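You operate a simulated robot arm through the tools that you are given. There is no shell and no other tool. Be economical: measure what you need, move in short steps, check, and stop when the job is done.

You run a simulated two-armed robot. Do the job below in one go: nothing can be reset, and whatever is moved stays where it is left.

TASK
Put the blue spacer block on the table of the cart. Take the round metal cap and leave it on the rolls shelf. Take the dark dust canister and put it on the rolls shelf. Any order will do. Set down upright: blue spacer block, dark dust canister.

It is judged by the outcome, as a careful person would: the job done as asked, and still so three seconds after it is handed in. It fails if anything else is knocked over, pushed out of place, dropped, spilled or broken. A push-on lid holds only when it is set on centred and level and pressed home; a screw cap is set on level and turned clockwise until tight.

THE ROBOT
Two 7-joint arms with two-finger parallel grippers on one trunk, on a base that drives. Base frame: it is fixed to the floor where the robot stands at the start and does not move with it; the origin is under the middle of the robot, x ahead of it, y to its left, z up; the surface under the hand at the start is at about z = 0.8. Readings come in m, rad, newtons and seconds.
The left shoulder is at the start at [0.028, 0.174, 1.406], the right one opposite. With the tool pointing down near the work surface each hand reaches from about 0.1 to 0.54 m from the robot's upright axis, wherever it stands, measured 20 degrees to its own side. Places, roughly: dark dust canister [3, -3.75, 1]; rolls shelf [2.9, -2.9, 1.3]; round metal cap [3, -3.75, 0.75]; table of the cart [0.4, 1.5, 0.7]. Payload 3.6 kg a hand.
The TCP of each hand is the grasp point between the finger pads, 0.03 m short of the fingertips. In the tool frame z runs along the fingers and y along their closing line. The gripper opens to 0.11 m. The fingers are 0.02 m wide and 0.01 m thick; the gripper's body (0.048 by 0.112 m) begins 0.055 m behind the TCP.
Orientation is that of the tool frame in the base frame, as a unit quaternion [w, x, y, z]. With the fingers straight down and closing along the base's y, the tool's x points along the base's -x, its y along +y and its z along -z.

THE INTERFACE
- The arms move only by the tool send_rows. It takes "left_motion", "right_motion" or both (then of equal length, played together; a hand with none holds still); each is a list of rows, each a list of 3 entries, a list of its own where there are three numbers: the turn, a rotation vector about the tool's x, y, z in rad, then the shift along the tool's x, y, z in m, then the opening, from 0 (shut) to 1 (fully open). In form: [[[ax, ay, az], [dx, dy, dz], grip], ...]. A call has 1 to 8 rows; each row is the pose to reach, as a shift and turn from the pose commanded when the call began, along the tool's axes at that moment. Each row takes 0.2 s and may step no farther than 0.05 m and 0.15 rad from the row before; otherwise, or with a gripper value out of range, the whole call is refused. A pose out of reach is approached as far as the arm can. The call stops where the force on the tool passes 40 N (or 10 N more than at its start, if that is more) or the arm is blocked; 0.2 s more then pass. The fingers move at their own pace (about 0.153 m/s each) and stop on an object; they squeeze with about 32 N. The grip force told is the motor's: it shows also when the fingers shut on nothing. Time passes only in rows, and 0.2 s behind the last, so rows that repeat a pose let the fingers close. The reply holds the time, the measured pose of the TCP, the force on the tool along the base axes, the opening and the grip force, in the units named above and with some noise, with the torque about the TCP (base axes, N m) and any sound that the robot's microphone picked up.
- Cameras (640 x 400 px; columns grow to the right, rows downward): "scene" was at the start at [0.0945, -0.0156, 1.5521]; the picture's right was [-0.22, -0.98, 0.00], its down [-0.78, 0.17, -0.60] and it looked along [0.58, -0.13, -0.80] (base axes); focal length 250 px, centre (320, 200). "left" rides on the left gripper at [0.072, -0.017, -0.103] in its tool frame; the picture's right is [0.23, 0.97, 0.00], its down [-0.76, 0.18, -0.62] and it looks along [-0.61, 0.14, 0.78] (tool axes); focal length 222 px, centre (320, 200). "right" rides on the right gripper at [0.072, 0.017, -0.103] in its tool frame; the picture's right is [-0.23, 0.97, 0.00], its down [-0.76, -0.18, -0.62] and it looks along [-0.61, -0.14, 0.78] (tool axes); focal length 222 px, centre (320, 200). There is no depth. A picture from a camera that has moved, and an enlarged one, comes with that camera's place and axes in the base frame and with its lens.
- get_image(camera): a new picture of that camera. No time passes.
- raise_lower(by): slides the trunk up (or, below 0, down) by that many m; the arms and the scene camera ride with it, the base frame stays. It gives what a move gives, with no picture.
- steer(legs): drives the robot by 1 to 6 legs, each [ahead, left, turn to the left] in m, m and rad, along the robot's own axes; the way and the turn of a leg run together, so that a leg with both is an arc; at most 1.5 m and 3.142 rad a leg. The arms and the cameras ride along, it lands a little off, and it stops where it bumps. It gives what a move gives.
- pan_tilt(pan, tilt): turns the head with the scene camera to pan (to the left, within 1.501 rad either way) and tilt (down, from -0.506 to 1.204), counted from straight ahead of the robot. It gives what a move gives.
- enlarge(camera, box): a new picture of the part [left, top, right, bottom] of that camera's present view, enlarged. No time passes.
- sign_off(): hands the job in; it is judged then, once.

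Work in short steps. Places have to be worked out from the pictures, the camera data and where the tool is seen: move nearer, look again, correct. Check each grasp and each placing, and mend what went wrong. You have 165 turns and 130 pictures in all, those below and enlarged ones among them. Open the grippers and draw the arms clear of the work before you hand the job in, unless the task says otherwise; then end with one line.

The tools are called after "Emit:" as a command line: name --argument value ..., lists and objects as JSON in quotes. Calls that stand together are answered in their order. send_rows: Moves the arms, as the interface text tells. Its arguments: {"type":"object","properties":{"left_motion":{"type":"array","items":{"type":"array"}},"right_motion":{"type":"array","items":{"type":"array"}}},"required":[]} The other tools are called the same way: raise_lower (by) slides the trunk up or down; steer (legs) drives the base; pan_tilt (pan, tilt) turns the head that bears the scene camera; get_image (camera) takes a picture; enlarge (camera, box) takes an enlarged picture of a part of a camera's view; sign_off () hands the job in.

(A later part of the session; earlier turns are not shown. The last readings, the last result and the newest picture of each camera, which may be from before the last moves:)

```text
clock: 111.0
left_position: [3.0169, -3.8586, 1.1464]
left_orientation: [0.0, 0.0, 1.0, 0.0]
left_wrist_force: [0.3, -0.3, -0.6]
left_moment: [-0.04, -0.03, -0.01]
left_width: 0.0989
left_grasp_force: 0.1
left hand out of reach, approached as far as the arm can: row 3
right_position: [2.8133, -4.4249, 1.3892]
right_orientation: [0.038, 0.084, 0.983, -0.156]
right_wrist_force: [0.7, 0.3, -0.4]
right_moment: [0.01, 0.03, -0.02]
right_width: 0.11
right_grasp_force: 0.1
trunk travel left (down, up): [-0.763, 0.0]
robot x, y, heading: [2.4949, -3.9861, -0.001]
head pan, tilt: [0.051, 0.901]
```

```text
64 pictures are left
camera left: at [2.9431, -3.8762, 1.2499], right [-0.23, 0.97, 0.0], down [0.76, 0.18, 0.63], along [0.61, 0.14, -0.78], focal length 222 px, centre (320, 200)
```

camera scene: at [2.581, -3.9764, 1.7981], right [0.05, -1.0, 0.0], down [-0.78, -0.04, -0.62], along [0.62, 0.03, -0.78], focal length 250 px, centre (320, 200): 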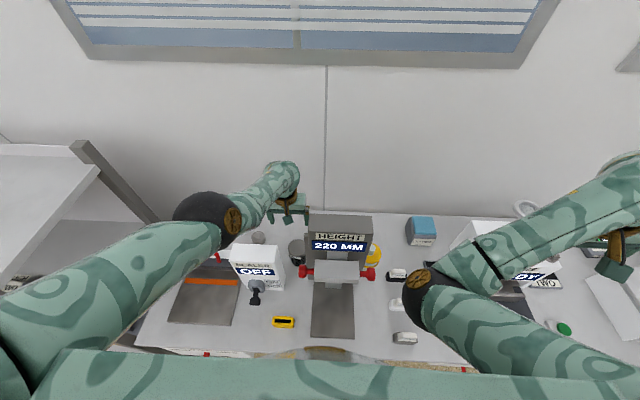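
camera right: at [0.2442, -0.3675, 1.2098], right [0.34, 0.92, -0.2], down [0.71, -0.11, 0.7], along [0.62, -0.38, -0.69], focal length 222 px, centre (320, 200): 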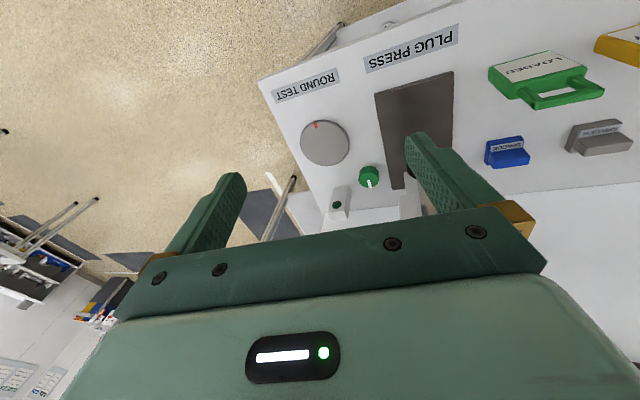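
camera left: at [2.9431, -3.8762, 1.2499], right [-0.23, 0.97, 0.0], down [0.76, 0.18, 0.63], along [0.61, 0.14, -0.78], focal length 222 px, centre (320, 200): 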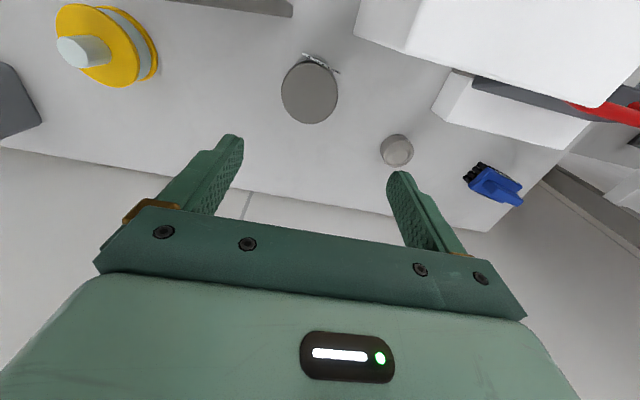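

Reach limit confirms arm length ≈0.6. Going straight in along y≈-3.87 keeps the forearm off both box and stand: shift hand left 0.03, strafe right 0.045, lower the trunk 0.1.

Emit:
send_rows --left_motion '[[[0, 0, 0], [0, 0.015, 0], 0.9], [[0, 0, 0], [0, 0.028, 0], 0.9]]'

Emit:
steer --legs '[[0, -0.045, 0]]'

Emit:
raise_lower --by -0.1

Emit:
get_image --camera "scene"

Emit:
get_image --camera "left"

```text
clock: 111.6
left_position: [3.0168, -3.8317, 1.1472]
left_orientation: [0.001, 0.001, 1.0, 0.0]
left_wrist_force: [-0.8, -0.2, 0.0]
left_moment: [-0.02, -0.05, 0.02]
left_width: 0.0989
left_grasp_force: 0.1
right_position: [2.8114, -4.4252, 1.3881]
right_orientation: [0.038, 0.084, 0.983, -0.156]
right_wrist_force: [0.1, 0.1, 0.3]
right_moment: [0.0, 0.03, -0.02]
right_width: 0.11
right_grasp_force: 0.0
trunk travel left (down, up): [-0.763, 0.0]
robot x, y, heading: [2.4889, -3.9811, 0.002]
head pan, tilt: [0.051, 0.901]
```

```text
clock: 112.5
left_position: [3.0147, -3.8709, 1.1489]
left_orientation: [0.001, 0.0, 1.0, -0.002]
left_wrist_force: [0.3, 0.2, -0.1]
left_moment: [-0.08, -0.04, -0.02]
left_width: 0.099
left_grasp_force: 0.1
right_position: [2.8109, -4.4639, 1.3913]
right_orientation: [0.039, 0.084, 0.983, -0.157]
right_wrist_force: [0.7, -0.1, 1.0]
right_moment: [-0.01, 0.02, 0.0]
right_width: 0.1101
right_grasp_force: 0.0
trunk travel left (down, up): [-0.763, 0.0]
robot x, y, heading: [2.493, -4.025, 0.003]
head pan, tilt: [0.051, 0.901]
```

```text
clock: 113.8
left_position: [3.0151, -3.8757, 1.0488]
left_orientation: [0.0, -0.001, 1.0, 0.002]
left_wrist_force: [0.5, -0.9, -0.3]
left_moment: [0.02, 0.0, -0.01]
left_width: 0.099
left_grasp_force: 0.0
right_position: [2.8118, -4.4706, 1.2893]
right_orientation: [0.039, 0.083, 0.984, -0.155]
right_wrist_force: [0.8, -0.2, 0.7]
right_moment: [0.06, 0.02, -0.01]
right_width: 0.11
right_grasp_force: 0.1
trunk travel left (down, up): [-0.663, 0.1]
robot x, y, heading: [2.489, -4.0265, 0.004]
head pan, tilt: [0.051, 0.901]
```

```text
63 pictures are left
camera scene: at [2.5806, -4.0238, 1.6985], right [0.05, -1.0, 0.0], down [-0.78, -0.04, -0.62], along [0.62, 0.03, -0.78], focal length 250 px, centre (320, 200)
```

scene: 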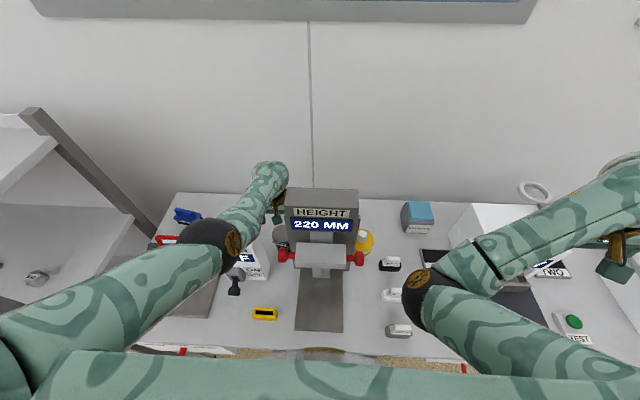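

```text
62 pictures are left
camera left: at [2.9413, -3.8943, 1.1508], right [-0.23, 0.97, 0.0], down [0.76, 0.18, 0.63], along [0.61, 0.14, -0.78], focal length 222 px, centre (320, 200)
```

left: 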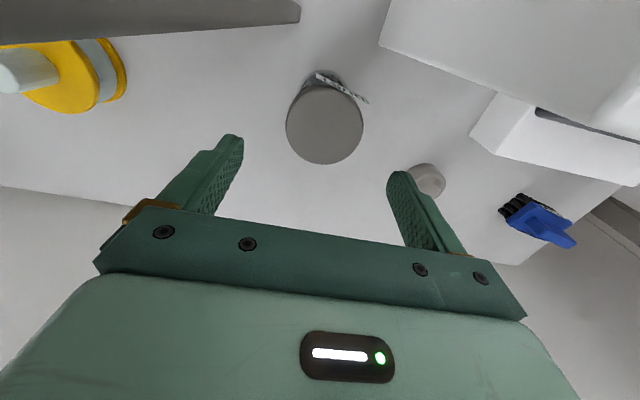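

Hand is centred over the lid (3.013,-3.873). Lower the trunk 0.08 more, checking.

Emit:
raise_lower --by -0.08

Emit:
get_image --camera "left"

Emit:
enlarge --camera "scene" --box '[180, 120, 400, 300]'

```text
clock: 115.0
left_position: [3.014, -3.8748, 0.9684]
left_orientation: [0.0, 0.0, 1.0, 0.001]
left_wrist_force: [0.8, -0.3, -0.4]
left_moment: [0.0, -0.03, -0.02]
left_width: 0.0988
left_grasp_force: 0.2
right_position: [2.8115, -4.4691, 1.2096]
right_orientation: [0.039, 0.084, 0.983, -0.155]
right_wrist_force: [-0.5, -0.1, -0.1]
right_moment: [-0.04, -0.02, -0.03]
right_width: 0.1099
right_grasp_force: 0.0
trunk travel left (down, up): [-0.583, 0.18]
robot x, y, heading: [2.4913, -4.0272, 0.003]
head pan, tilt: [0.051, 0.901]
```

```text
61 pictures are left
camera left: at [2.9412, -3.8936, 1.0708], right [-0.23, 0.97, 0.0], down [0.76, 0.18, 0.63], along [0.61, 0.14, -0.78], focal length 222 px, centre (320, 200)
```

left: 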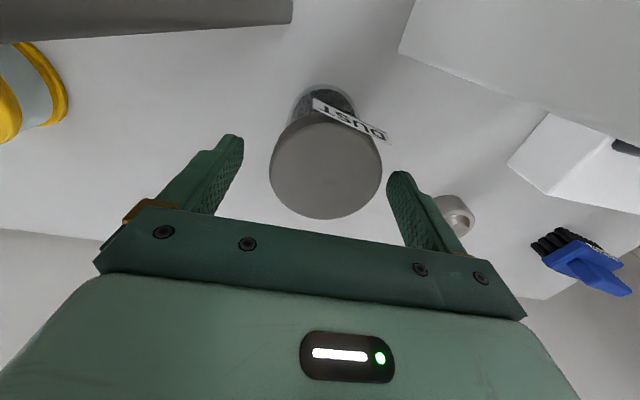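

```text
2.22 times, centred on (290, 210) of scene
camera zoom: at [2.5837, -4.0227, 1.6184], right [0.05, -1.0, 0.0], down [-0.78, -0.04, -0.62], along [0.62, 0.03, -0.78], focal length 556 px, centre (387, 178)
```

zoom: 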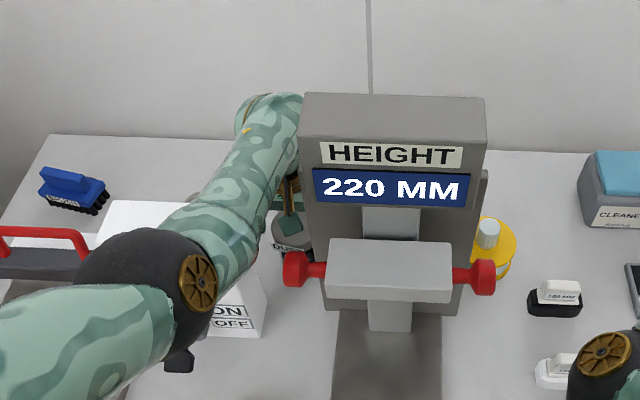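

Good alignment. Lower the final 0.05 by trunk.

Emit:
raise_lower --by -0.03

Emit:
raise_lower --by -0.018

Emit:
get_image --camera "left"

Emit:
enlarge --camera "scene" --box '[180, 120, 400, 300]'

```text
clock: 115.8
left_position: [3.014, -3.8762, 0.9363]
left_orientation: [0.001, -0.002, 1.0, 0.001]
left_wrist_force: [0.6, 0.2, -0.4]
left_moment: [-0.02, 0.02, -0.01]
left_width: 0.0989
left_grasp_force: 0.1
right_position: [2.8119, -4.4696, 1.1795]
right_orientation: [0.039, 0.083, 0.984, -0.155]
right_wrist_force: [-0.2, 1.1, -0.4]
right_moment: [-0.01, -0.01, 0.04]
right_width: 0.1101
right_grasp_force: 0.1
trunk travel left (down, up): [-0.553, 0.21]
robot x, y, heading: [2.4953, -4.0252, 0.003]
head pan, tilt: [0.051, 0.901]
```

```text
clock: 116.4
left_position: [3.0145, -3.8758, 0.9211]
left_orientation: [0.001, 0.0, 1.0, 0.001]
left_wrist_force: [0.8, -0.4, 0.3]
left_moment: [0.01, 0.0, 0.0]
left_width: 0.0992
left_grasp_force: 0.0
right_position: [2.8116, -4.4702, 1.1609]
right_orientation: [0.04, 0.083, 0.984, -0.155]
right_wrist_force: [-0.7, 0.0, -0.3]
right_moment: [0.02, -0.02, -0.02]
right_width: 0.11
right_grasp_force: 0.0
trunk travel left (down, up): [-0.535, 0.228]
robot x, y, heading: [2.4899, -4.0318, 0.004]
head pan, tilt: [0.051, 0.901]
```

```text
59 pictures are left
camera left: at [2.9411, -3.8937, 1.0227], right [-0.23, 0.97, 0.0], down [0.76, 0.18, 0.63], along [0.61, 0.14, -0.78], focal length 222 px, centre (320, 200)
```

left: 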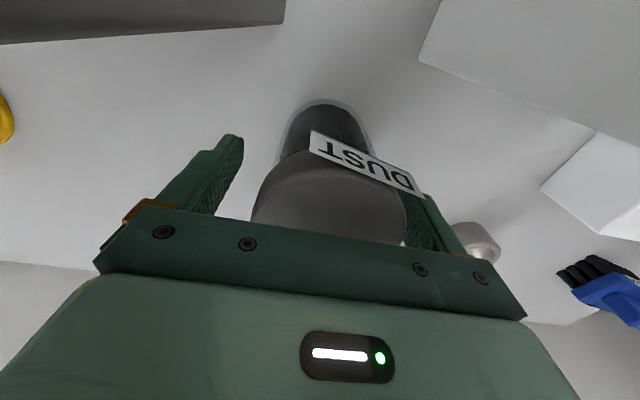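

```text
2.22 times, centred on (290, 210) of scene
camera zoom: at [2.5877, -4.0226, 1.5701], right [0.05, -1.0, 0.0], down [-0.78, -0.04, -0.62], along [0.62, 0.03, -0.78], focal length 556 px, centre (387, 178)
```

zoom: 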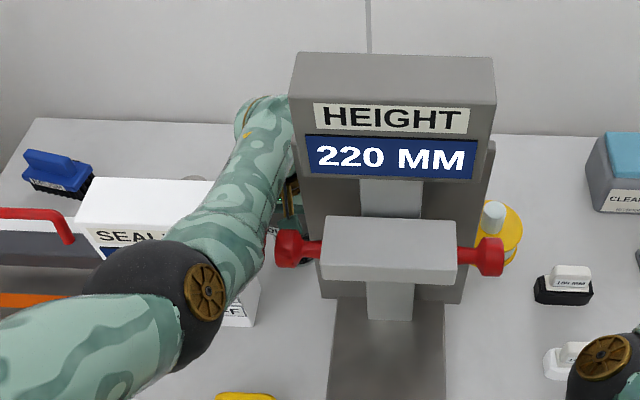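

Close the gripper here.

Emit:
send_rows --left_motion '[[[0, 0, 0], [0, 0, 0], 0.5], [[0, 0, 0], [0, 0, 0], 0.3], [[0, 0, 0], [0, 0, 0], 0.3], [[0, 0, 0], [0, 0, 0], 0.3]]'

Emit:
get_image --camera "left"

```text
clock: 117.4
left_position: [3.0142, -3.8759, 0.9204]
left_orientation: [0.002, 0.0, 1.0, 0.001]
left_wrist_force: [-0.3, 0.8, 4.2]
left_moment: [-0.19, 0.07, 0.01]
left_width: 0.0684
left_grasp_force: 32.6
right_position: [2.8121, -4.4691, 1.1613]
right_orientation: [0.039, 0.082, 0.984, -0.155]
right_wrist_force: [-0.6, 0.0, -0.2]
right_moment: [0.01, -0.02, 0.02]
right_width: 0.11
right_grasp_force: 0.1
trunk travel left (down, up): [-0.535, 0.228]
robot x, y, heading: [2.4923, -4.027, -0.0]
head pan, tilt: [0.051, 0.901]
```

```text
57 pictures are left
camera left: at [2.9412, -3.8936, 1.0229], right [-0.23, 0.97, 0.0], down [0.76, 0.18, 0.63], along [0.61, 0.14, -0.78], focal length 222 px, centre (320, 200)
```

left: 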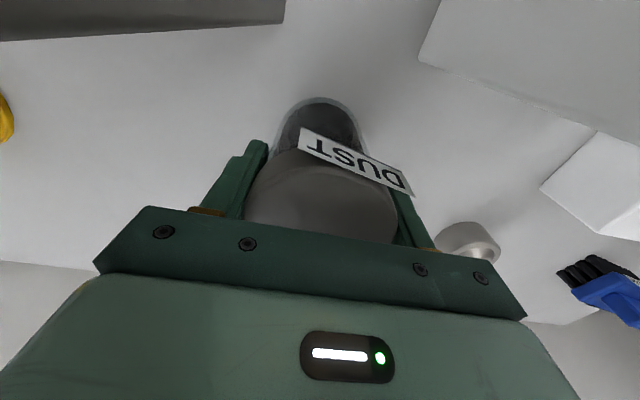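

Gripped at 0.068. Lift a little by trunk and check.

Emit:
raise_lower --by 0.04

Emit:
get_image --camera "left"

```text
clock: 118.2
left_position: [3.0158, -3.8745, 0.9596]
left_orientation: [0.002, 0.001, 1.0, 0.001]
left_wrist_force: [0.5, 0.5, -3.6]
left_moment: [-0.01, -0.02, 0.02]
left_width: 0.0681
left_grasp_force: 32.5
right_position: [2.8119, -4.4689, 1.1999]
right_orientation: [0.038, 0.083, 0.983, -0.156]
right_wrist_force: [0.2, 0.3, 0.0]
right_moment: [-0.01, -0.01, -0.01]
right_width: 0.1099
right_grasp_force: 0.0
trunk travel left (down, up): [-0.575, 0.188]
robot x, y, heading: [2.4952, -4.0256, -0.004]
head pan, tilt: [0.051, 0.901]
```

```text
56 pictures are left
camera left: at [2.9419, -3.8934, 1.0619], right [-0.23, 0.97, 0.0], down [0.76, 0.18, 0.62], along [0.61, 0.14, -0.78], focal length 222 px, centre (320, 200)
```

left: 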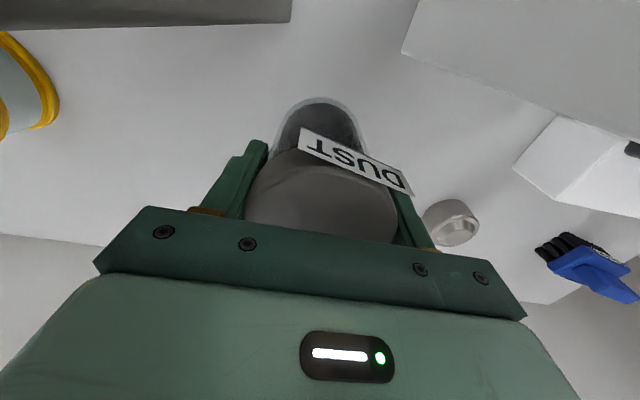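

Lifted cleanly. Raise the trunk to the top, then raise the hand further.

Emit:
raise_lower --by 0.185

Emit:
send_rows --left_motion '[[[0, 0, 0], [0, 0, -0.04], 0.3], [[0, 0, 0], [0, 0, -0.08], 0.3], [[0, 0, 0], [0, 0, -0.12], 0.3]]'

Emit:
get_image --camera "scene"

```text
clock: 120.3
left_position: [3.0146, -3.8752, 1.1439]
left_orientation: [0.001, 0.0, 1.0, 0.001]
left_wrist_force: [0.8, 0.3, -4.4]
left_moment: [-0.04, 0.04, -0.01]
left_width: 0.0683
left_grasp_force: 32.0
right_position: [2.8114, -4.4693, 1.385]
right_orientation: [0.038, 0.083, 0.983, -0.156]
right_wrist_force: [-0.2, -0.1, 0.5]
right_moment: [0.06, 0.01, -0.02]
right_width: 0.1102
right_grasp_force: 0.1
trunk travel left (down, up): [-0.76, 0.003]
robot x, y, heading: [2.4911, -4.0307, 0.002]
head pan, tilt: [0.051, 0.901]
```

```text
clock: 121.1
left_position: [3.0213, -3.8674, 1.273]
left_orientation: [0.008, -0.005, 1.0, 0.003]
left_wrist_force: [-0.2, -0.3, -4.0]
left_moment: [0.01, 0.03, 0.0]
left_width: 0.068
left_grasp_force: 31.9
right_position: [2.8122, -4.4683, 1.3853]
right_orientation: [0.038, 0.083, 0.984, -0.156]
right_wrist_force: [-0.6, -0.3, -0.2]
right_moment: [-0.01, 0.02, 0.0]
right_width: 0.1099
right_grasp_force: 0.0
trunk travel left (down, up): [-0.76, 0.003]
robot x, y, heading: [2.492, -4.0263, -0.005]
head pan, tilt: [0.051, 0.901]
```

```text
55 pictures are left
camera scene: at [2.5802, -4.0217, 1.7951], right [0.05, -1.0, 0.0], down [-0.78, -0.04, -0.62], along [0.62, 0.03, -0.78], focal length 250 px, centre (320, 200)
```

scene: 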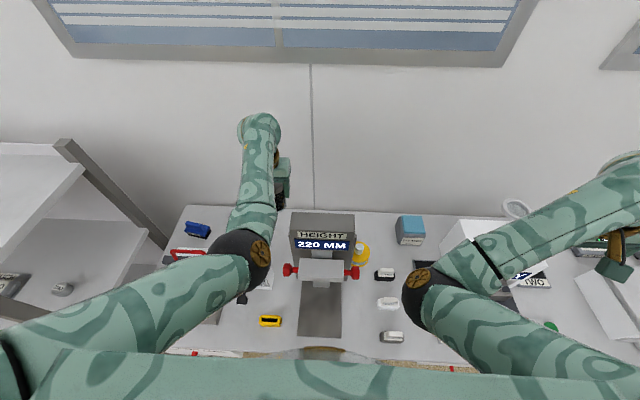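

Canister bottom is ≈1.178, above the box (1.13). Strafe left 0.06 to clear the stand head, then reverse out.

Emit:
steer --legs '[[0, 0.06, 0]]'

Emit:
send_rows --left_motion '[[[0, 0, 0], [0, 0, -0.02], 0.3], [[0, 0, 0], [0, 0, -0.04], 0.3]]'

Emit:
get_image --camera "left"

```text
clock: 122.0
left_position: [3.0205, -3.8137, 1.2712]
left_orientation: [0.007, -0.004, 1.0, 0.008]
left_wrist_force: [0.2, -0.7, -4.9]
left_moment: [0.06, -0.02, -0.01]
left_width: 0.068
left_grasp_force: 31.5
right_position: [2.8122, -4.4151, 1.3832]
right_orientation: [0.039, 0.084, 0.984, -0.154]
right_wrist_force: [0.3, -0.8, -0.1]
right_moment: [0.03, 0.01, -0.02]
right_width: 0.1101
right_grasp_force: 0.1
trunk travel left (down, up): [-0.76, 0.003]
robot x, y, heading: [2.4917, -3.9674, 0.0]
head pan, tilt: [0.051, 0.901]
```

```text
clock: 122.6
left_position: [3.0204, -3.8085, 1.3104]
left_orientation: [0.007, -0.006, 1.0, 0.009]
left_wrist_force: [0.4, -0.7, -3.2]
left_moment: [0.02, 0.0, 0.0]
left_width: 0.0683
left_grasp_force: 32.4
right_position: [2.8094, -4.4141, 1.3852]
right_orientation: [0.038, 0.085, 0.984, -0.155]
right_wrist_force: [-0.7, -1.0, 0.0]
right_moment: [0.03, 0.03, -0.03]
right_width: 0.1099
right_grasp_force: 0.0
trunk travel left (down, up): [-0.76, 0.003]
robot x, y, heading: [2.4969, -3.9712, 0.003]
head pan, tilt: [0.051, 0.901]
```

```text
54 pictures are left
camera left: at [2.9463, -3.8295, 1.4122], right [-0.24, 0.97, 0.02], down [0.75, 0.17, 0.64], along [0.62, 0.16, -0.77], focal length 222 px, centre (320, 200)
```

left: 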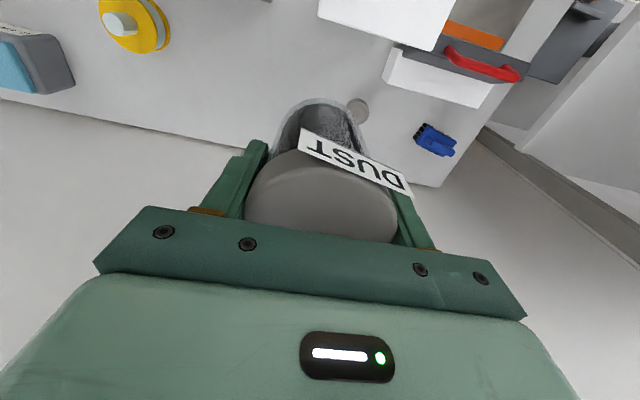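

Reverse clear of the bench, then raise the hand.

Emit:
steer --legs '[[-0.42, 0, 0]]'

Emit:
send_rows --left_motion '[[[0.008, 0.014, 0.018], [0.02, 0.0, -0.04], 0.3], [[0.01, 0.014, 0.018], [0.03, 0, -0.08], 0.3], [[0.01, 0.014, 0.018], [0.03, 0, -0.12], 0.3], [[0.01, 0.014, 0.018], [0.03, 0, -0.155], 0.3]]'

Emit:
get_image --camera "scene"

```text
clock: 125.2
left_position: [2.6005, -3.8043, 1.3094]
left_orientation: [0.006, -0.007, 1.0, 0.009]
left_wrist_force: [0.1, 0.7, -4.1]
left_moment: [0.0, 0.0, 0.03]
left_width: 0.0683
left_grasp_force: 32.2
right_position: [2.3926, -4.4089, 1.3852]
right_orientation: [0.037, 0.085, 0.983, -0.156]
right_wrist_force: [0.9, 0.2, -1.0]
right_moment: [0.0, 0.04, 0.03]
right_width: 0.1099
right_grasp_force: 0.0
trunk travel left (down, up): [-0.76, 0.003]
robot x, y, heading: [2.0689, -3.9679, -0.003]
head pan, tilt: [0.051, 0.901]
```

```text
clock: 126.2
left_position: [2.6118, -3.8006, 1.4323]
left_orientation: [-0.002, 0.003, 1.0, 0.003]
left_wrist_force: [-0.7, 0.7, -3.5]
left_moment: [-0.01, 0.03, -0.01]
left_width: 0.0684
left_grasp_force: 32.1
left hand out of reach, approached as far as the arm can: row 2, 3, 4
right_position: [2.3914, -4.4093, 1.3857]
right_orientation: [0.038, 0.085, 0.983, -0.156]
right_wrist_force: [1.3, -0.6, 0.5]
right_moment: [0.0, -0.02, -0.01]
right_width: 0.11
right_grasp_force: 0.0
trunk travel left (down, up): [-0.76, 0.003]
robot x, y, heading: [2.0696, -3.9633, -0.001]
head pan, tilt: [0.051, 0.901]
```

```text
53 pictures are left
camera scene: at [2.1595, -3.9621, 1.7951], right [0.05, -1.0, 0.0], down [-0.78, -0.04, -0.62], along [0.62, 0.03, -0.78], focal length 250 px, centre (320, 200)
```

scene: 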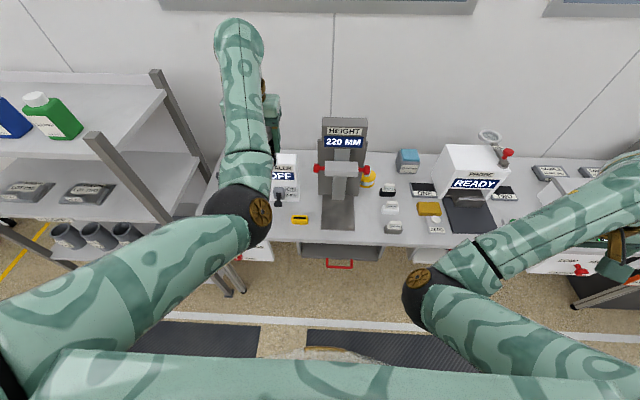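

Hand tops out at 1.43 (canister bottom ≈1.34), enough for the ≈1.28 shelf. Back 0.1 more and strafe left to the rack, then look.

Emit:
steer --legs '[[-0.1, 0, 0], [0, 0.94, 0]]'

Emit:
pan_tilt --pan 0.1 --tilt 0.6

Emit:
get_image --camera "scene"

Emit:
get_image --camera "left"

```text
clock: 131.9
left_position: [2.508, -2.8585, 1.4323]
left_orientation: [0.0, -0.001, 1.0, 0.004]
left_wrist_force: [0.3, -1.0, -4.7]
left_moment: [-0.01, 0.0, -0.04]
left_width: 0.0682
left_grasp_force: 32.0
right_position: [2.2907, -3.4687, 1.3845]
right_orientation: [0.039, 0.082, 0.984, -0.155]
right_wrist_force: [0.4, 0.6, -0.4]
right_moment: [-0.06, -0.02, 0.01]
right_width: 0.1102
right_grasp_force: 0.0
trunk travel left (down, up): [-0.76, 0.003]
robot x, y, heading: [1.9689, -3.024, 0.004]
head pan, tilt: [0.051, 0.901]
```

```text
clock: 132.7
left_position: [2.5079, -2.8574, 1.4319]
left_orientation: [0.0, 0.001, 1.0, 0.003]
left_wrist_force: [0.4, -0.2, -3.2]
left_moment: [-0.02, 0.0, 0.01]
left_width: 0.0683
left_grasp_force: 31.9
right_position: [2.2912, -3.4693, 1.3857]
right_orientation: [0.04, 0.081, 0.984, -0.156]
right_wrist_force: [0.3, -0.1, 0.6]
right_moment: [0.02, 0.03, 0.0]
right_width: 0.1098
right_grasp_force: 0.0
trunk travel left (down, up): [-0.76, 0.003]
robot x, y, heading: [1.9712, -3.0237, 0.002]
head pan, tilt: [0.099, 0.6]
```

```text
52 pictures are left
camera scene: at [2.069, -3.0165, 1.8198], right [0.1, -0.99, 0.0], down [-0.56, -0.06, -0.82], along [0.82, 0.09, -0.57], focal length 250 px, centre (320, 200)
```

scene: 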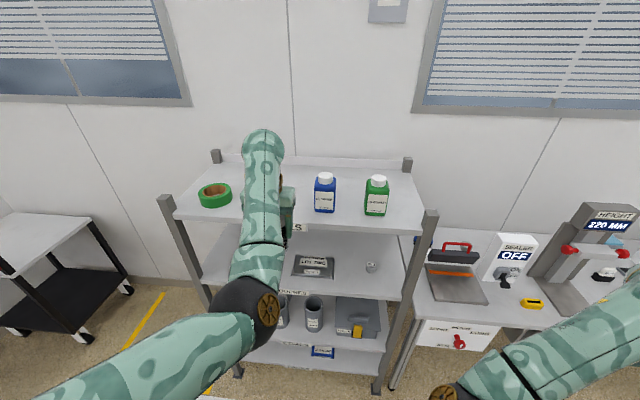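

```text
51 pictures are left
camera left: at [2.4351, -2.8761, 1.5349], right [-0.23, 0.97, 0.01], down [0.76, 0.17, 0.62], along [0.61, 0.15, -0.78], focal length 222 px, centre (320, 200)
```

left: 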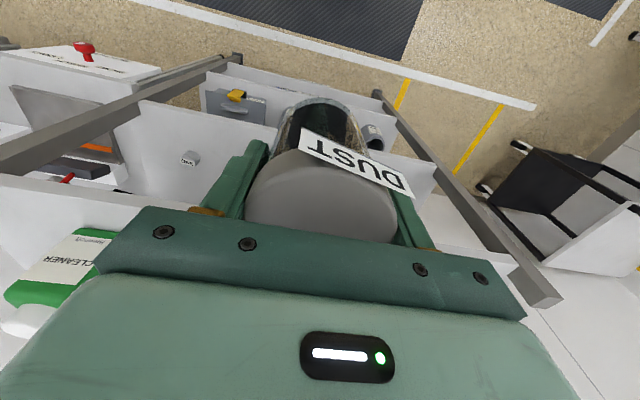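

Free spot chosen: (2.90,-2.86), just behind the gap between yellow roll and blue bottle. Drive forward in two parts.

Emit:
steer --legs '[[0.22, 0, 0]]'

Emit:
get_image --camera "scene"

Emit:
get_image --camera "left"

```text
clock: 134.4
left_position: [2.7271, -2.8572, 1.4337]
left_orientation: [0.001, 0.001, 1.0, 0.004]
left_wrist_force: [-0.6, 0.3, -4.0]
left_moment: [0.01, 0.03, 0.02]
left_width: 0.0684
left_grasp_force: 31.6
right_position: [2.508, -3.468, 1.3866]
right_orientation: [0.039, 0.083, 0.984, -0.156]
right_wrist_force: [0.9, -1.0, -0.6]
right_moment: [-0.01, -0.01, 0.01]
right_width: 0.1101
right_grasp_force: 0.1
trunk travel left (down, up): [-0.76, 0.003]
robot x, y, heading: [2.1923, -3.0258, -0.0]
head pan, tilt: [0.099, 0.6]
```

```text
50 pictures are left
camera scene: at [2.2861, -3.0163, 1.8201], right [0.1, -0.99, 0.0], down [-0.56, -0.06, -0.83], along [0.82, 0.08, -0.56], focal length 250 px, centre (320, 200)
```

scene: 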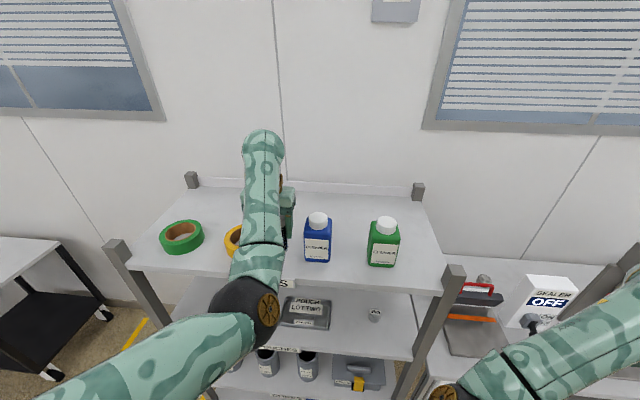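

```text
49 pictures are left
camera left: at [2.6528, -2.8763, 1.5357], right [-0.23, 0.97, 0.01], down [0.76, 0.17, 0.63], along [0.61, 0.15, -0.78], focal length 222 px, centre (320, 200)
```

left: 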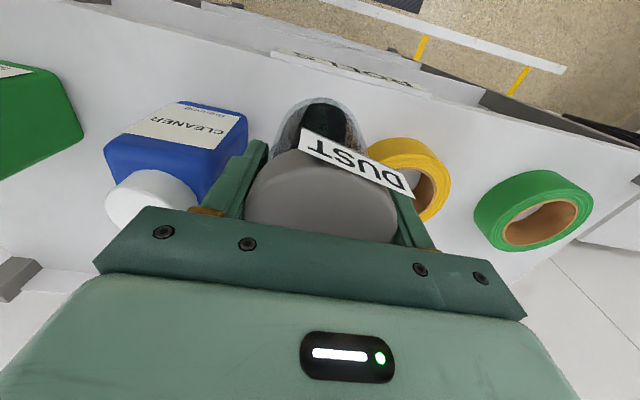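

Gap is centred at y≈-2.85; clearances fine. Forward another 0.18.

Emit:
steer --legs '[[0.18, 0, 0]]'

Emit:
get_image --camera "left"

Emit:
get_image --camera "scene"

```text
clock: 135.9
left_position: [2.906, -2.856, 1.4337]
left_orientation: [0.001, 0.0, 1.0, 0.004]
left_wrist_force: [-1.2, -0.4, -3.2]
left_moment: [0.04, 0.0, 0.0]
left_width: 0.0684
left_grasp_force: 31.8
right_position: [2.6886, -3.4669, 1.3868]
right_orientation: [0.039, 0.083, 0.983, -0.156]
right_wrist_force: [0.6, 0.3, 0.2]
right_moment: [0.03, -0.01, 0.0]
right_width: 0.11
right_grasp_force: 0.0
trunk travel left (down, up): [-0.76, 0.003]
robot x, y, heading: [2.3709, -3.0311, 0.005]
head pan, tilt: [0.099, 0.6]
```

```text
48 pictures are left
camera left: at [2.8333, -2.8755, 1.5359], right [-0.23, 0.97, 0.01], down [0.76, 0.17, 0.63], along [0.61, 0.15, -0.78], focal length 222 px, centre (320, 200)
```

left: 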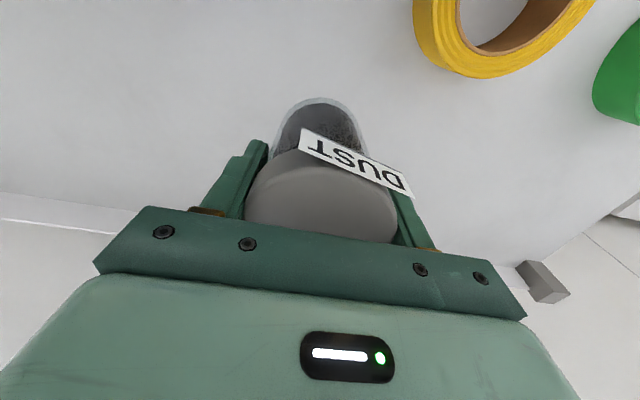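

```text
47 pictures are left
camera scene: at [2.4666, -3.0157, 1.8201], right [0.1, -0.99, 0.0], down [-0.56, -0.06, -0.83], along [0.82, 0.08, -0.56], focal length 250 px, centre (320, 200)
```

scene: 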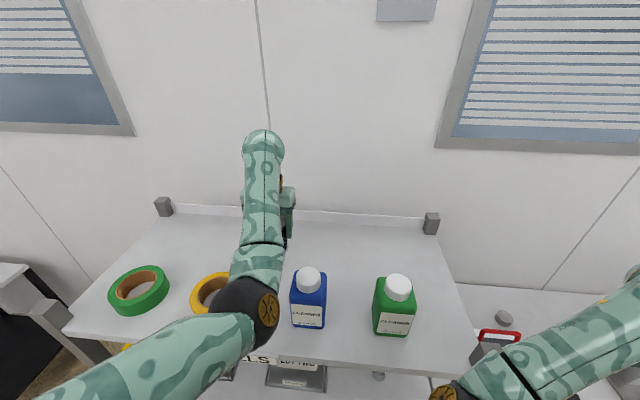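

Shift left 0.03 for elbow/bottle clearance, then lower by the arm in steps.

Emit:
steer --legs '[[0, 0.03, 0]]'

Emit:
send_rows --left_motion '[[[0, 0, 0], [0, 0, 0.015], 0.3], [[0, 0, 0], [0, 0, 0.03], 0.3], [[0, 0, 0], [0, 0, 0.04], 0.3]]'

Emit:
enlarge --camera "scene" --box '[160, 180, 400, 360]'

Emit:
get_image --camera "left"

```text
clock: 136.7
left_position: [2.9119, -2.835, 1.4328]
left_orientation: [-0.002, 0.001, 1.0, 0.006]
left_wrist_force: [-0.7, -1.0, -4.7]
left_moment: [0.1, 0.04, 0.01]
left_width: 0.0683
left_grasp_force: 32.4
right_position: [2.6915, -3.445, 1.3825]
right_orientation: [0.038, 0.083, 0.984, -0.154]
right_wrist_force: [0.0, -0.5, 0.3]
right_moment: [0.06, 0.0, 0.0]
right_width: 0.1097
right_grasp_force: 0.1
trunk travel left (down, up): [-0.76, 0.003]
robot x, y, heading: [2.3643, -2.996, 0.001]
head pan, tilt: [0.099, 0.6]
```

```text
clock: 137.5
left_position: [2.9092, -2.826, 1.3912]
left_orientation: [0.0, 0.001, 1.0, 0.004]
left_wrist_force: [-0.5, 0.2, -3.6]
left_moment: [-0.03, 0.01, 0.0]
left_width: 0.0682
left_grasp_force: 32.6
right_position: [2.6913, -3.4366, 1.3868]
right_orientation: [0.04, 0.083, 0.983, -0.157]
right_wrist_force: [0.1, -0.1, -0.4]
right_moment: [-0.02, 0.03, -0.02]
right_width: 0.11
right_grasp_force: 0.1
trunk travel left (down, up): [-0.76, 0.003]
robot x, y, heading: [2.3694, -2.9952, 0.004]
head pan, tilt: [0.099, 0.6]
```

```text
2.22 times, centred on (280, 270) of scene
camera zoom: at [2.4698, -2.9839, 1.8199], right [0.1, -0.99, 0.0], down [-0.56, -0.06, -0.82], along [0.82, 0.08, -0.57], focal length 556 px, centre (409, 44)
```

zoom: 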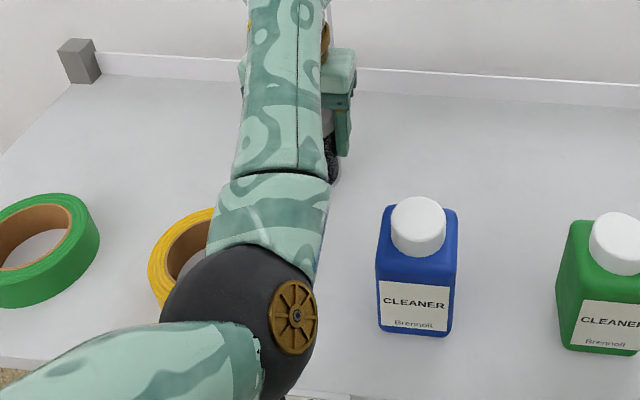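

```text
45 pictures are left
camera left: at [2.8359, -2.8443, 1.4947], right [-0.23, 0.97, 0.01], down [0.76, 0.17, 0.62], along [0.61, 0.15, -0.78], focal length 222 px, centre (320, 200)
```

left: 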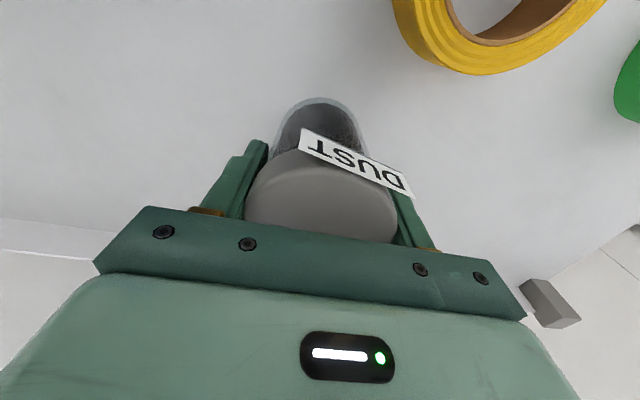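

Clear of the bottle. Continue down in small steps until contact.

Emit:
send_rows --left_motion '[[[0, 0, 0], [0, 0, 0.004], 0.3], [[0, 0, 0], [0, 0, 0.008], 0.3], [[0, 0, 0], [0, 0, 0.011], 0.3], [[0, 0, 0], [0, 0, 0.014], 0.3], [[0, 0, 0], [0, 0, 0.017], 0.3]]'

Emit:
get_image --camera "left"

```text
clock: 138.7
left_position: [2.9096, -2.8271, 1.3749]
left_orientation: [0.0, 0.001, 1.0, 0.004]
left_wrist_force: [0.8, -0.3, -5.1]
left_moment: [-0.02, 0.0, -0.01]
left_width: 0.0681
left_grasp_force: 32.5
right_position: [2.6902, -3.4378, 1.3859]
right_orientation: [0.039, 0.083, 0.983, -0.157]
right_wrist_force: [-0.5, 0.6, 0.5]
right_moment: [-0.01, -0.01, -0.02]
right_width: 0.11
right_grasp_force: 0.1
trunk travel left (down, up): [-0.76, 0.003]
robot x, y, heading: [2.3702, -2.9934, -0.001]
head pan, tilt: [0.099, 0.6]
```

```text
44 pictures are left
camera left: at [2.8365, -2.8458, 1.4779], right [-0.22, 0.97, 0.01], down [0.76, 0.17, 0.62], along [0.61, 0.14, -0.78], focal length 222 px, centre (320, 200)
```

left: 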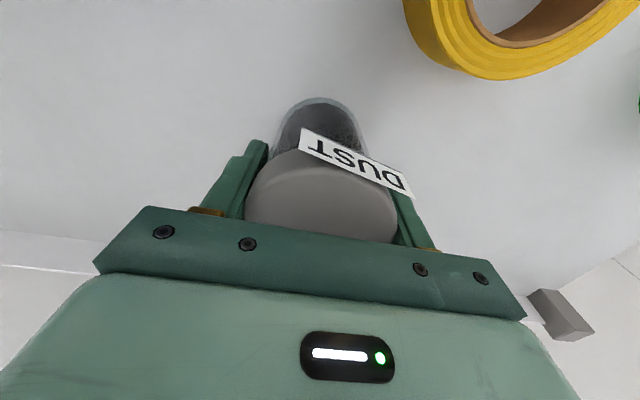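

Emit:
send_rows --left_motion '[[[0, 0, 0], [0, 0, 0.003], 0.3], [[0, 0, 0], [0, 0, 0.006], 0.3], [[0, 0, 0], [0, 0, 0.009], 0.3], [[0, 0, 0], [0, 0, 0.012], 0.3], [[0, 0, 0], [0, 0, 0.015], 0.3], [[0, 0, 0], [0, 0, 0.018], 0.3]]'

Emit:
enlarge --camera "scene" --box '[160, 180, 400, 360]'

```text
clock: 140.1
left_position: [2.9071, -2.8276, 1.3599]
left_orientation: [0.002, 0.002, 1.0, 0.003]
left_wrist_force: [1.7, 1.4, 29.6]
left_moment: [-1.05, -0.1, 0.07]
left_width: 0.0682
left_grasp_force: 31.8
right_position: [2.6879, -3.4382, 1.3867]
right_orientation: [0.04, 0.084, 0.983, -0.157]
right_wrist_force: [-0.3, -0.4, -0.9]
right_moment: [0.01, -0.02, 0.02]
right_width: 0.1099
right_grasp_force: 0.0
trunk travel left (down, up): [-0.76, 0.003]
robot x, y, heading: [2.3685, -2.9953, 0.001]
head pan, tilt: [0.099, 0.6]
```

```text
2.22 times, centred on (280, 270) of scene
camera zoom: at [2.4663, -2.9866, 1.8202], right [0.1, -0.99, 0.0], down [-0.56, -0.06, -0.83], along [0.82, 0.08, -0.56], focal length 556 px, centre (409, 44)
```

zoom: 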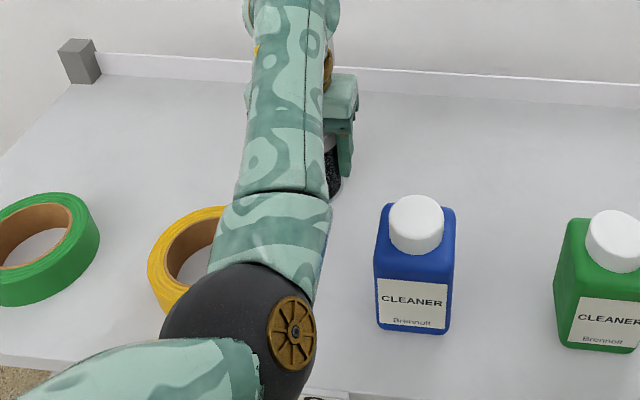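

Contact at z≈1.36 (30 N). Ease up ~2 mm, open, and lift straight up.

Emit:
send_rows --left_motion '[[[0, 0, 0], [0, 0, -0.002], 0.3], [[0, 0, 0], [0, 0, -0.002], 0.6], [[0, 0, 0], [0, 0, -0.002], 0.9], [[0, 0, 0], [0, 0, -0.002], 0.9], [[0, 0, 0], [0, 0, -0.02], 0.9], [[0, 0, 0], [0, 0, -0.045], 0.9], [[0, 0, 0], [0, 0, -0.07], 0.9]]'

Emit:
get_image --camera "left"

Emit:
get_image --camera "scene"

```text
clock: 141.7
left_position: [2.9079, -2.8274, 1.427]
left_orientation: [0.0, 0.001, 1.0, 0.004]
left_wrist_force: [-0.9, 0.1, -0.5]
left_moment: [0.02, -0.02, -0.03]
left_width: 0.099
left_grasp_force: 0.1
right_position: [2.6894, -3.439, 1.3853]
right_orientation: [0.039, 0.084, 0.983, -0.156]
right_wrist_force: [-0.1, -0.8, 0.1]
right_moment: [-0.01, -0.01, -0.02]
right_width: 0.1099
right_grasp_force: 0.1
trunk travel left (down, up): [-0.76, 0.003]
robot x, y, heading: [2.3689, -2.9915, 0.001]
head pan, tilt: [0.099, 0.6]
```

```text
42 pictures are left
camera left: at [2.8353, -2.8467, 1.5302], right [-0.23, 0.97, 0.01], down [0.76, 0.17, 0.62], along [0.61, 0.15, -0.78], focal length 222 px, centre (320, 200)
```

left: 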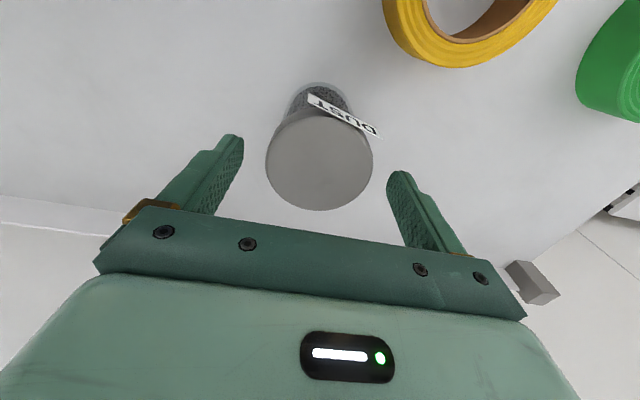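

```text
41 pictures are left
camera scene: at [2.4691, -2.9862, 1.82], right [0.1, -0.99, 0.0], down [-0.56, -0.06, -0.82], along [0.82, 0.08, -0.57], focal length 250 px, centre (320, 200)
```

scene: 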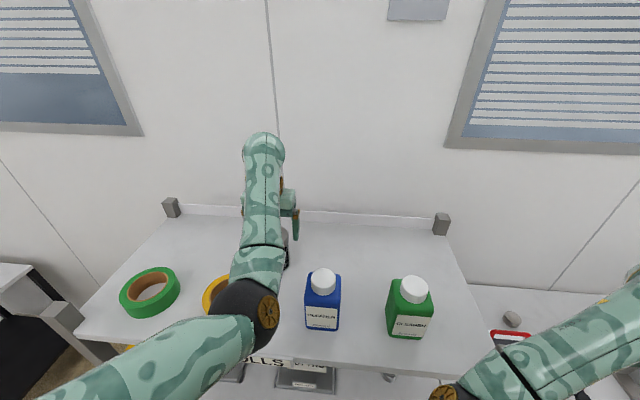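

Canister stands upright on the shelf. Reverse away, then strafe right to y≈-3.64 and look at the cap area.

Emit:
steer --legs '[[-0.42, 0, 0]]'

Emit:
get_image --camera "scene"

Emit:
steer --legs '[[0, -0.65, 0], [0.42, 0, 0]]'

Emit:
pan_tilt --pan 0.0 --tilt 0.85

Emit:
get_image --camera "scene"

Emit:
get_image --camera "left"

```text
clock: 144.3
left_position: [2.4896, -2.8303, 1.4263]
left_orientation: [-0.001, 0.002, 1.0, 0.003]
left_wrist_force: [-0.2, 0.9, 0.2]
left_moment: [-0.02, 0.05, 0.02]
left_width: 0.0989
left_grasp_force: 0.0
right_position: [2.2701, -3.4393, 1.3862]
right_orientation: [0.037, 0.083, 0.984, -0.156]
right_wrist_force: [-0.5, 1.0, 0.1]
right_moment: [0.03, 0.03, 0.02]
right_width: 0.11
right_grasp_force: 0.1
trunk travel left (down, up): [-0.76, 0.003]
robot x, y, heading: [1.9469, -2.9944, 0.001]
head pan, tilt: [0.099, 0.6]
```

```text
40 pictures are left
camera scene: at [2.0506, -2.987, 1.8198], right [0.1, -0.99, 0.0], down [-0.56, -0.06, -0.82], along [0.82, 0.08, -0.57], focal length 250 px, centre (320, 200)
```

scene: 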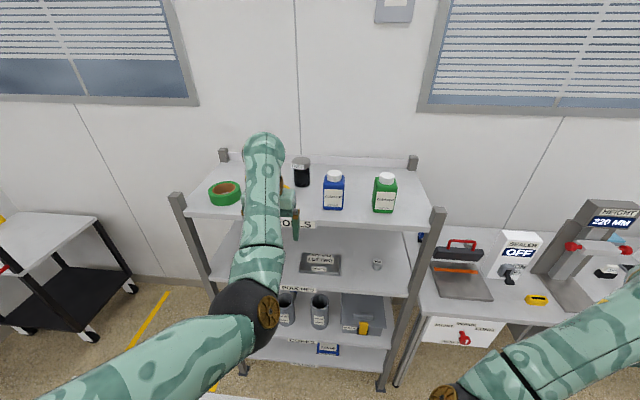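

```text
clock: 150.1
left_position: [2.9047, -3.4815, 1.4273]
left_orientation: [0.0, 0.006, 1.0, 0.003]
left_wrist_force: [-0.2, -0.8, -0.5]
left_moment: [-0.01, -0.04, 0.03]
left_width: 0.099
left_grasp_force: 0.0
right_position: [2.6817, -4.0886, 1.3866]
right_orientation: [0.037, 0.089, 0.983, -0.156]
right_wrist_force: [0.4, 0.1, 0.9]
right_moment: [0.02, 0.0, 0.02]
right_width: 0.1099
right_grasp_force: 0.1
trunk travel left (down, up): [-0.76, 0.003]
robot x, y, heading: [2.3628, -3.6404, -0.005]
head pan, tilt: [0.099, 0.6]
```

```text
clock: 150.8
left_position: [2.9074, -3.481, 1.4271]
left_orientation: [0.001, 0.006, 1.0, 0.003]
left_wrist_force: [-0.8, 0.5, -0.5]
left_moment: [-0.01, 0.03, -0.04]
left_width: 0.0991
left_grasp_force: 0.1
right_position: [2.6832, -4.0891, 1.386]
right_orientation: [0.038, 0.087, 0.983, -0.156]
right_wrist_force: [-0.2, 0.0, -0.3]
right_moment: [0.02, -0.01, -0.04]
right_width: 0.11
right_grasp_force: 0.1
trunk travel left (down, up): [-0.76, 0.003]
robot x, y, heading: [2.3675, -3.6431, -0.011]
head pan, tilt: [0.0, 0.85]
```

```text
39 pictures are left
camera scene: at [2.457, -3.6433, 1.7991], right [-0.01, -1.0, 0.0], down [-0.75, 0.01, -0.66], along [0.66, 0.0, -0.75], focal length 250 px, centre (320, 200)
```

scene: 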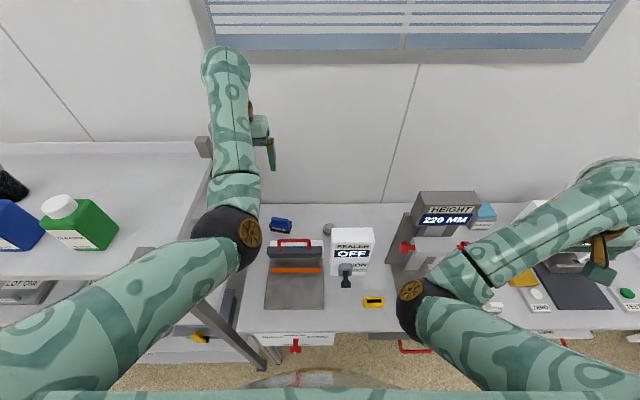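

```text
38 pictures are left
camera left: at [2.8341, -3.4987, 1.5296], right [-0.22, 0.98, 0.01], down [0.76, 0.16, 0.62], along [0.61, 0.14, -0.78], focal length 222 px, centre (320, 200)
```

left: 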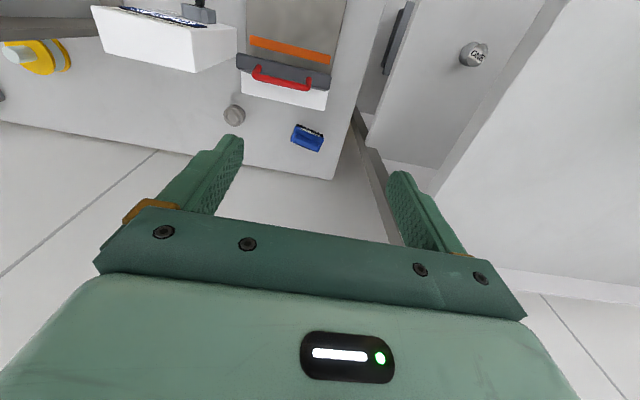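

Emit:
enlarge --camera "scene" --box '[240, 200, 400, 320]'

Emit:
enlarge --camera "left" --box '[180, 0, 360, 150]'

```text
3.33 times, centred on (320, 260) of scene
camera zoom: at [2.457, -3.6433, 1.7991], right [-0.01, -1.0, 0.0], down [-0.75, 0.01, -0.66], along [0.66, 0.0, -0.75], focal length 834 px, centre (320, 0)
```

zoom: 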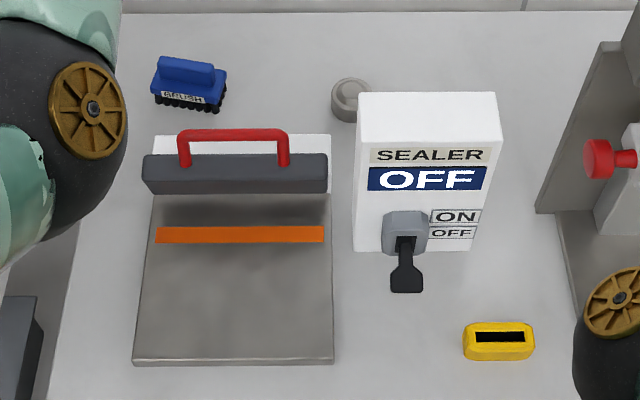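

```text
2.67 times, centred on (270, 75) of left
camera zoom: at [2.8341, -3.4987, 1.5296], right [-0.22, 0.98, 0.01], down [0.76, 0.16, 0.62], along [0.61, 0.14, -0.78], focal length 592 px, centre (453, 533)
```

zoom: 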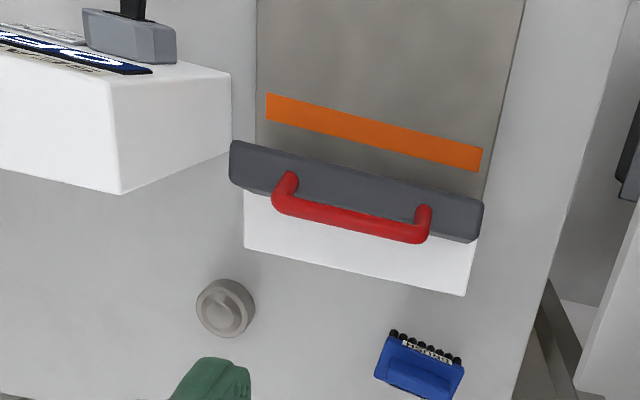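

Handle top is (2.94,-3.605,1.036), box left-back corner (2.943,-3.684,1.105), cap ≈(3.105,-3.69). Plan: hand leaned back 15°, arm straight through the gap, final descent by trunk. Position the base first.

Emit:
steer --legs '[[0.125, 0.03, 0.011]]'

Emit:
send_rows --left_motion '[[[0, -0.04, 0], [-0.01, -0.03, 0.03], 0.9], [[0, -0.08, 0], [-0.02, -0.06, 0.06], 0.9], [[0, -0.12, 0], [-0.03, -0.09, 0.09], 0.9], [[0, -0.16, 0], [-0.04, -0.12, 0.12], 0.9], [[0, -0.2, 0], [-0.05, -0.15, 0.15], 0.9], [[0, -0.23, 0], [-0.06, -0.18, 0.18], 0.9], [[0, -0.26, 0], [-0.065, -0.21, 0.205], 0.9]]'

Emit:
get_image --camera "scene"

Emit:
get_image --camera "left"

```text
clock: 152.1
left_position: [3.0285, -3.4462, 1.4281]
left_orientation: [0.0, 0.0, 1.0, 0.004]
left_wrist_force: [-0.3, 0.3, -0.5]
left_moment: [-0.02, 0.0, -0.02]
left_width: 0.099
left_grasp_force: 0.0
right_position: [2.8101, -4.0551, 1.3869]
right_orientation: [0.04, 0.082, 0.984, -0.156]
right_wrist_force: [0.0, 0.5, 0.5]
right_moment: [0.03, 0.04, -0.02]
right_width: 0.1101
right_grasp_force: 0.0
trunk travel left (down, up): [-0.76, 0.003]
robot x, y, heading: [2.4928, -3.6095, 0.001]
head pan, tilt: [0.0, 0.85]
```

```text
clock: 153.7
left_position: [3.0507, -3.6287, 1.2351]
left_orientation: [0.128, 0.001, 0.992, 0.005]
left_wrist_force: [-0.4, -0.2, -0.5]
left_moment: [0.02, -0.06, 0.02]
left_width: 0.0991
left_grasp_force: 0.2
left hand out of reach, approached as far as the arm can: row 5, 6, 7
right_position: [2.8105, -4.058, 1.3858]
right_orientation: [0.039, 0.083, 0.984, -0.156]
right_wrist_force: [-0.6, 0.3, 0.5]
right_moment: [0.02, -0.02, 0.04]
right_width: 0.11
right_grasp_force: 0.1
trunk travel left (down, up): [-0.76, 0.003]
robot x, y, heading: [2.4901, -3.6155, 0.006]
head pan, tilt: [0.0, 0.85]
```

```text
35 pictures are left
camera scene: at [2.5804, -3.6146, 1.7991], right [0.0, -1.0, 0.0], down [-0.75, 0.0, -0.66], along [0.66, 0.0, -0.75], focal length 250 px, centre (320, 200)
```

scene: 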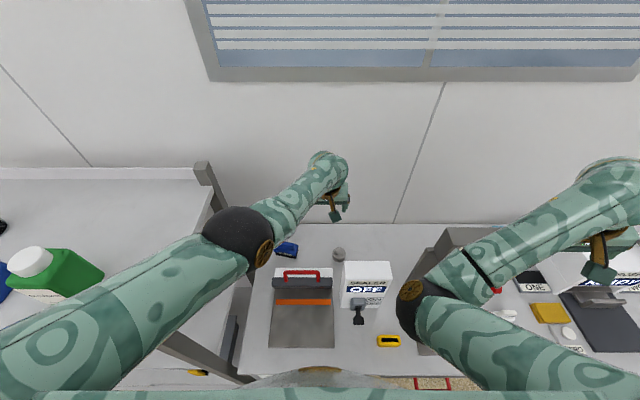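

```text
34 pictures are left
camera left: at [2.955, -3.6479, 1.3162], right [-0.22, 0.97, -0.05], down [0.58, 0.17, 0.8], along [0.79, 0.15, -0.6], focal length 222 px, centre (320, 200)
```

left: 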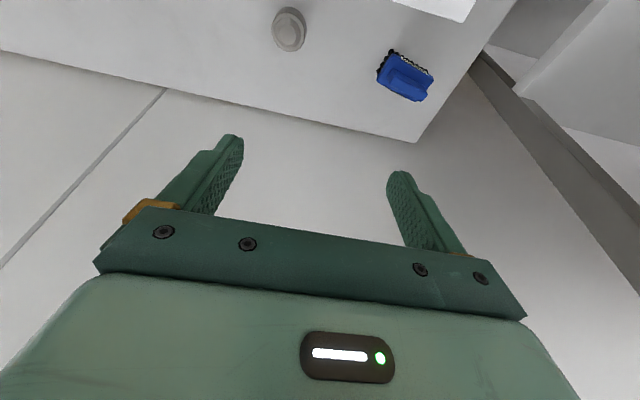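

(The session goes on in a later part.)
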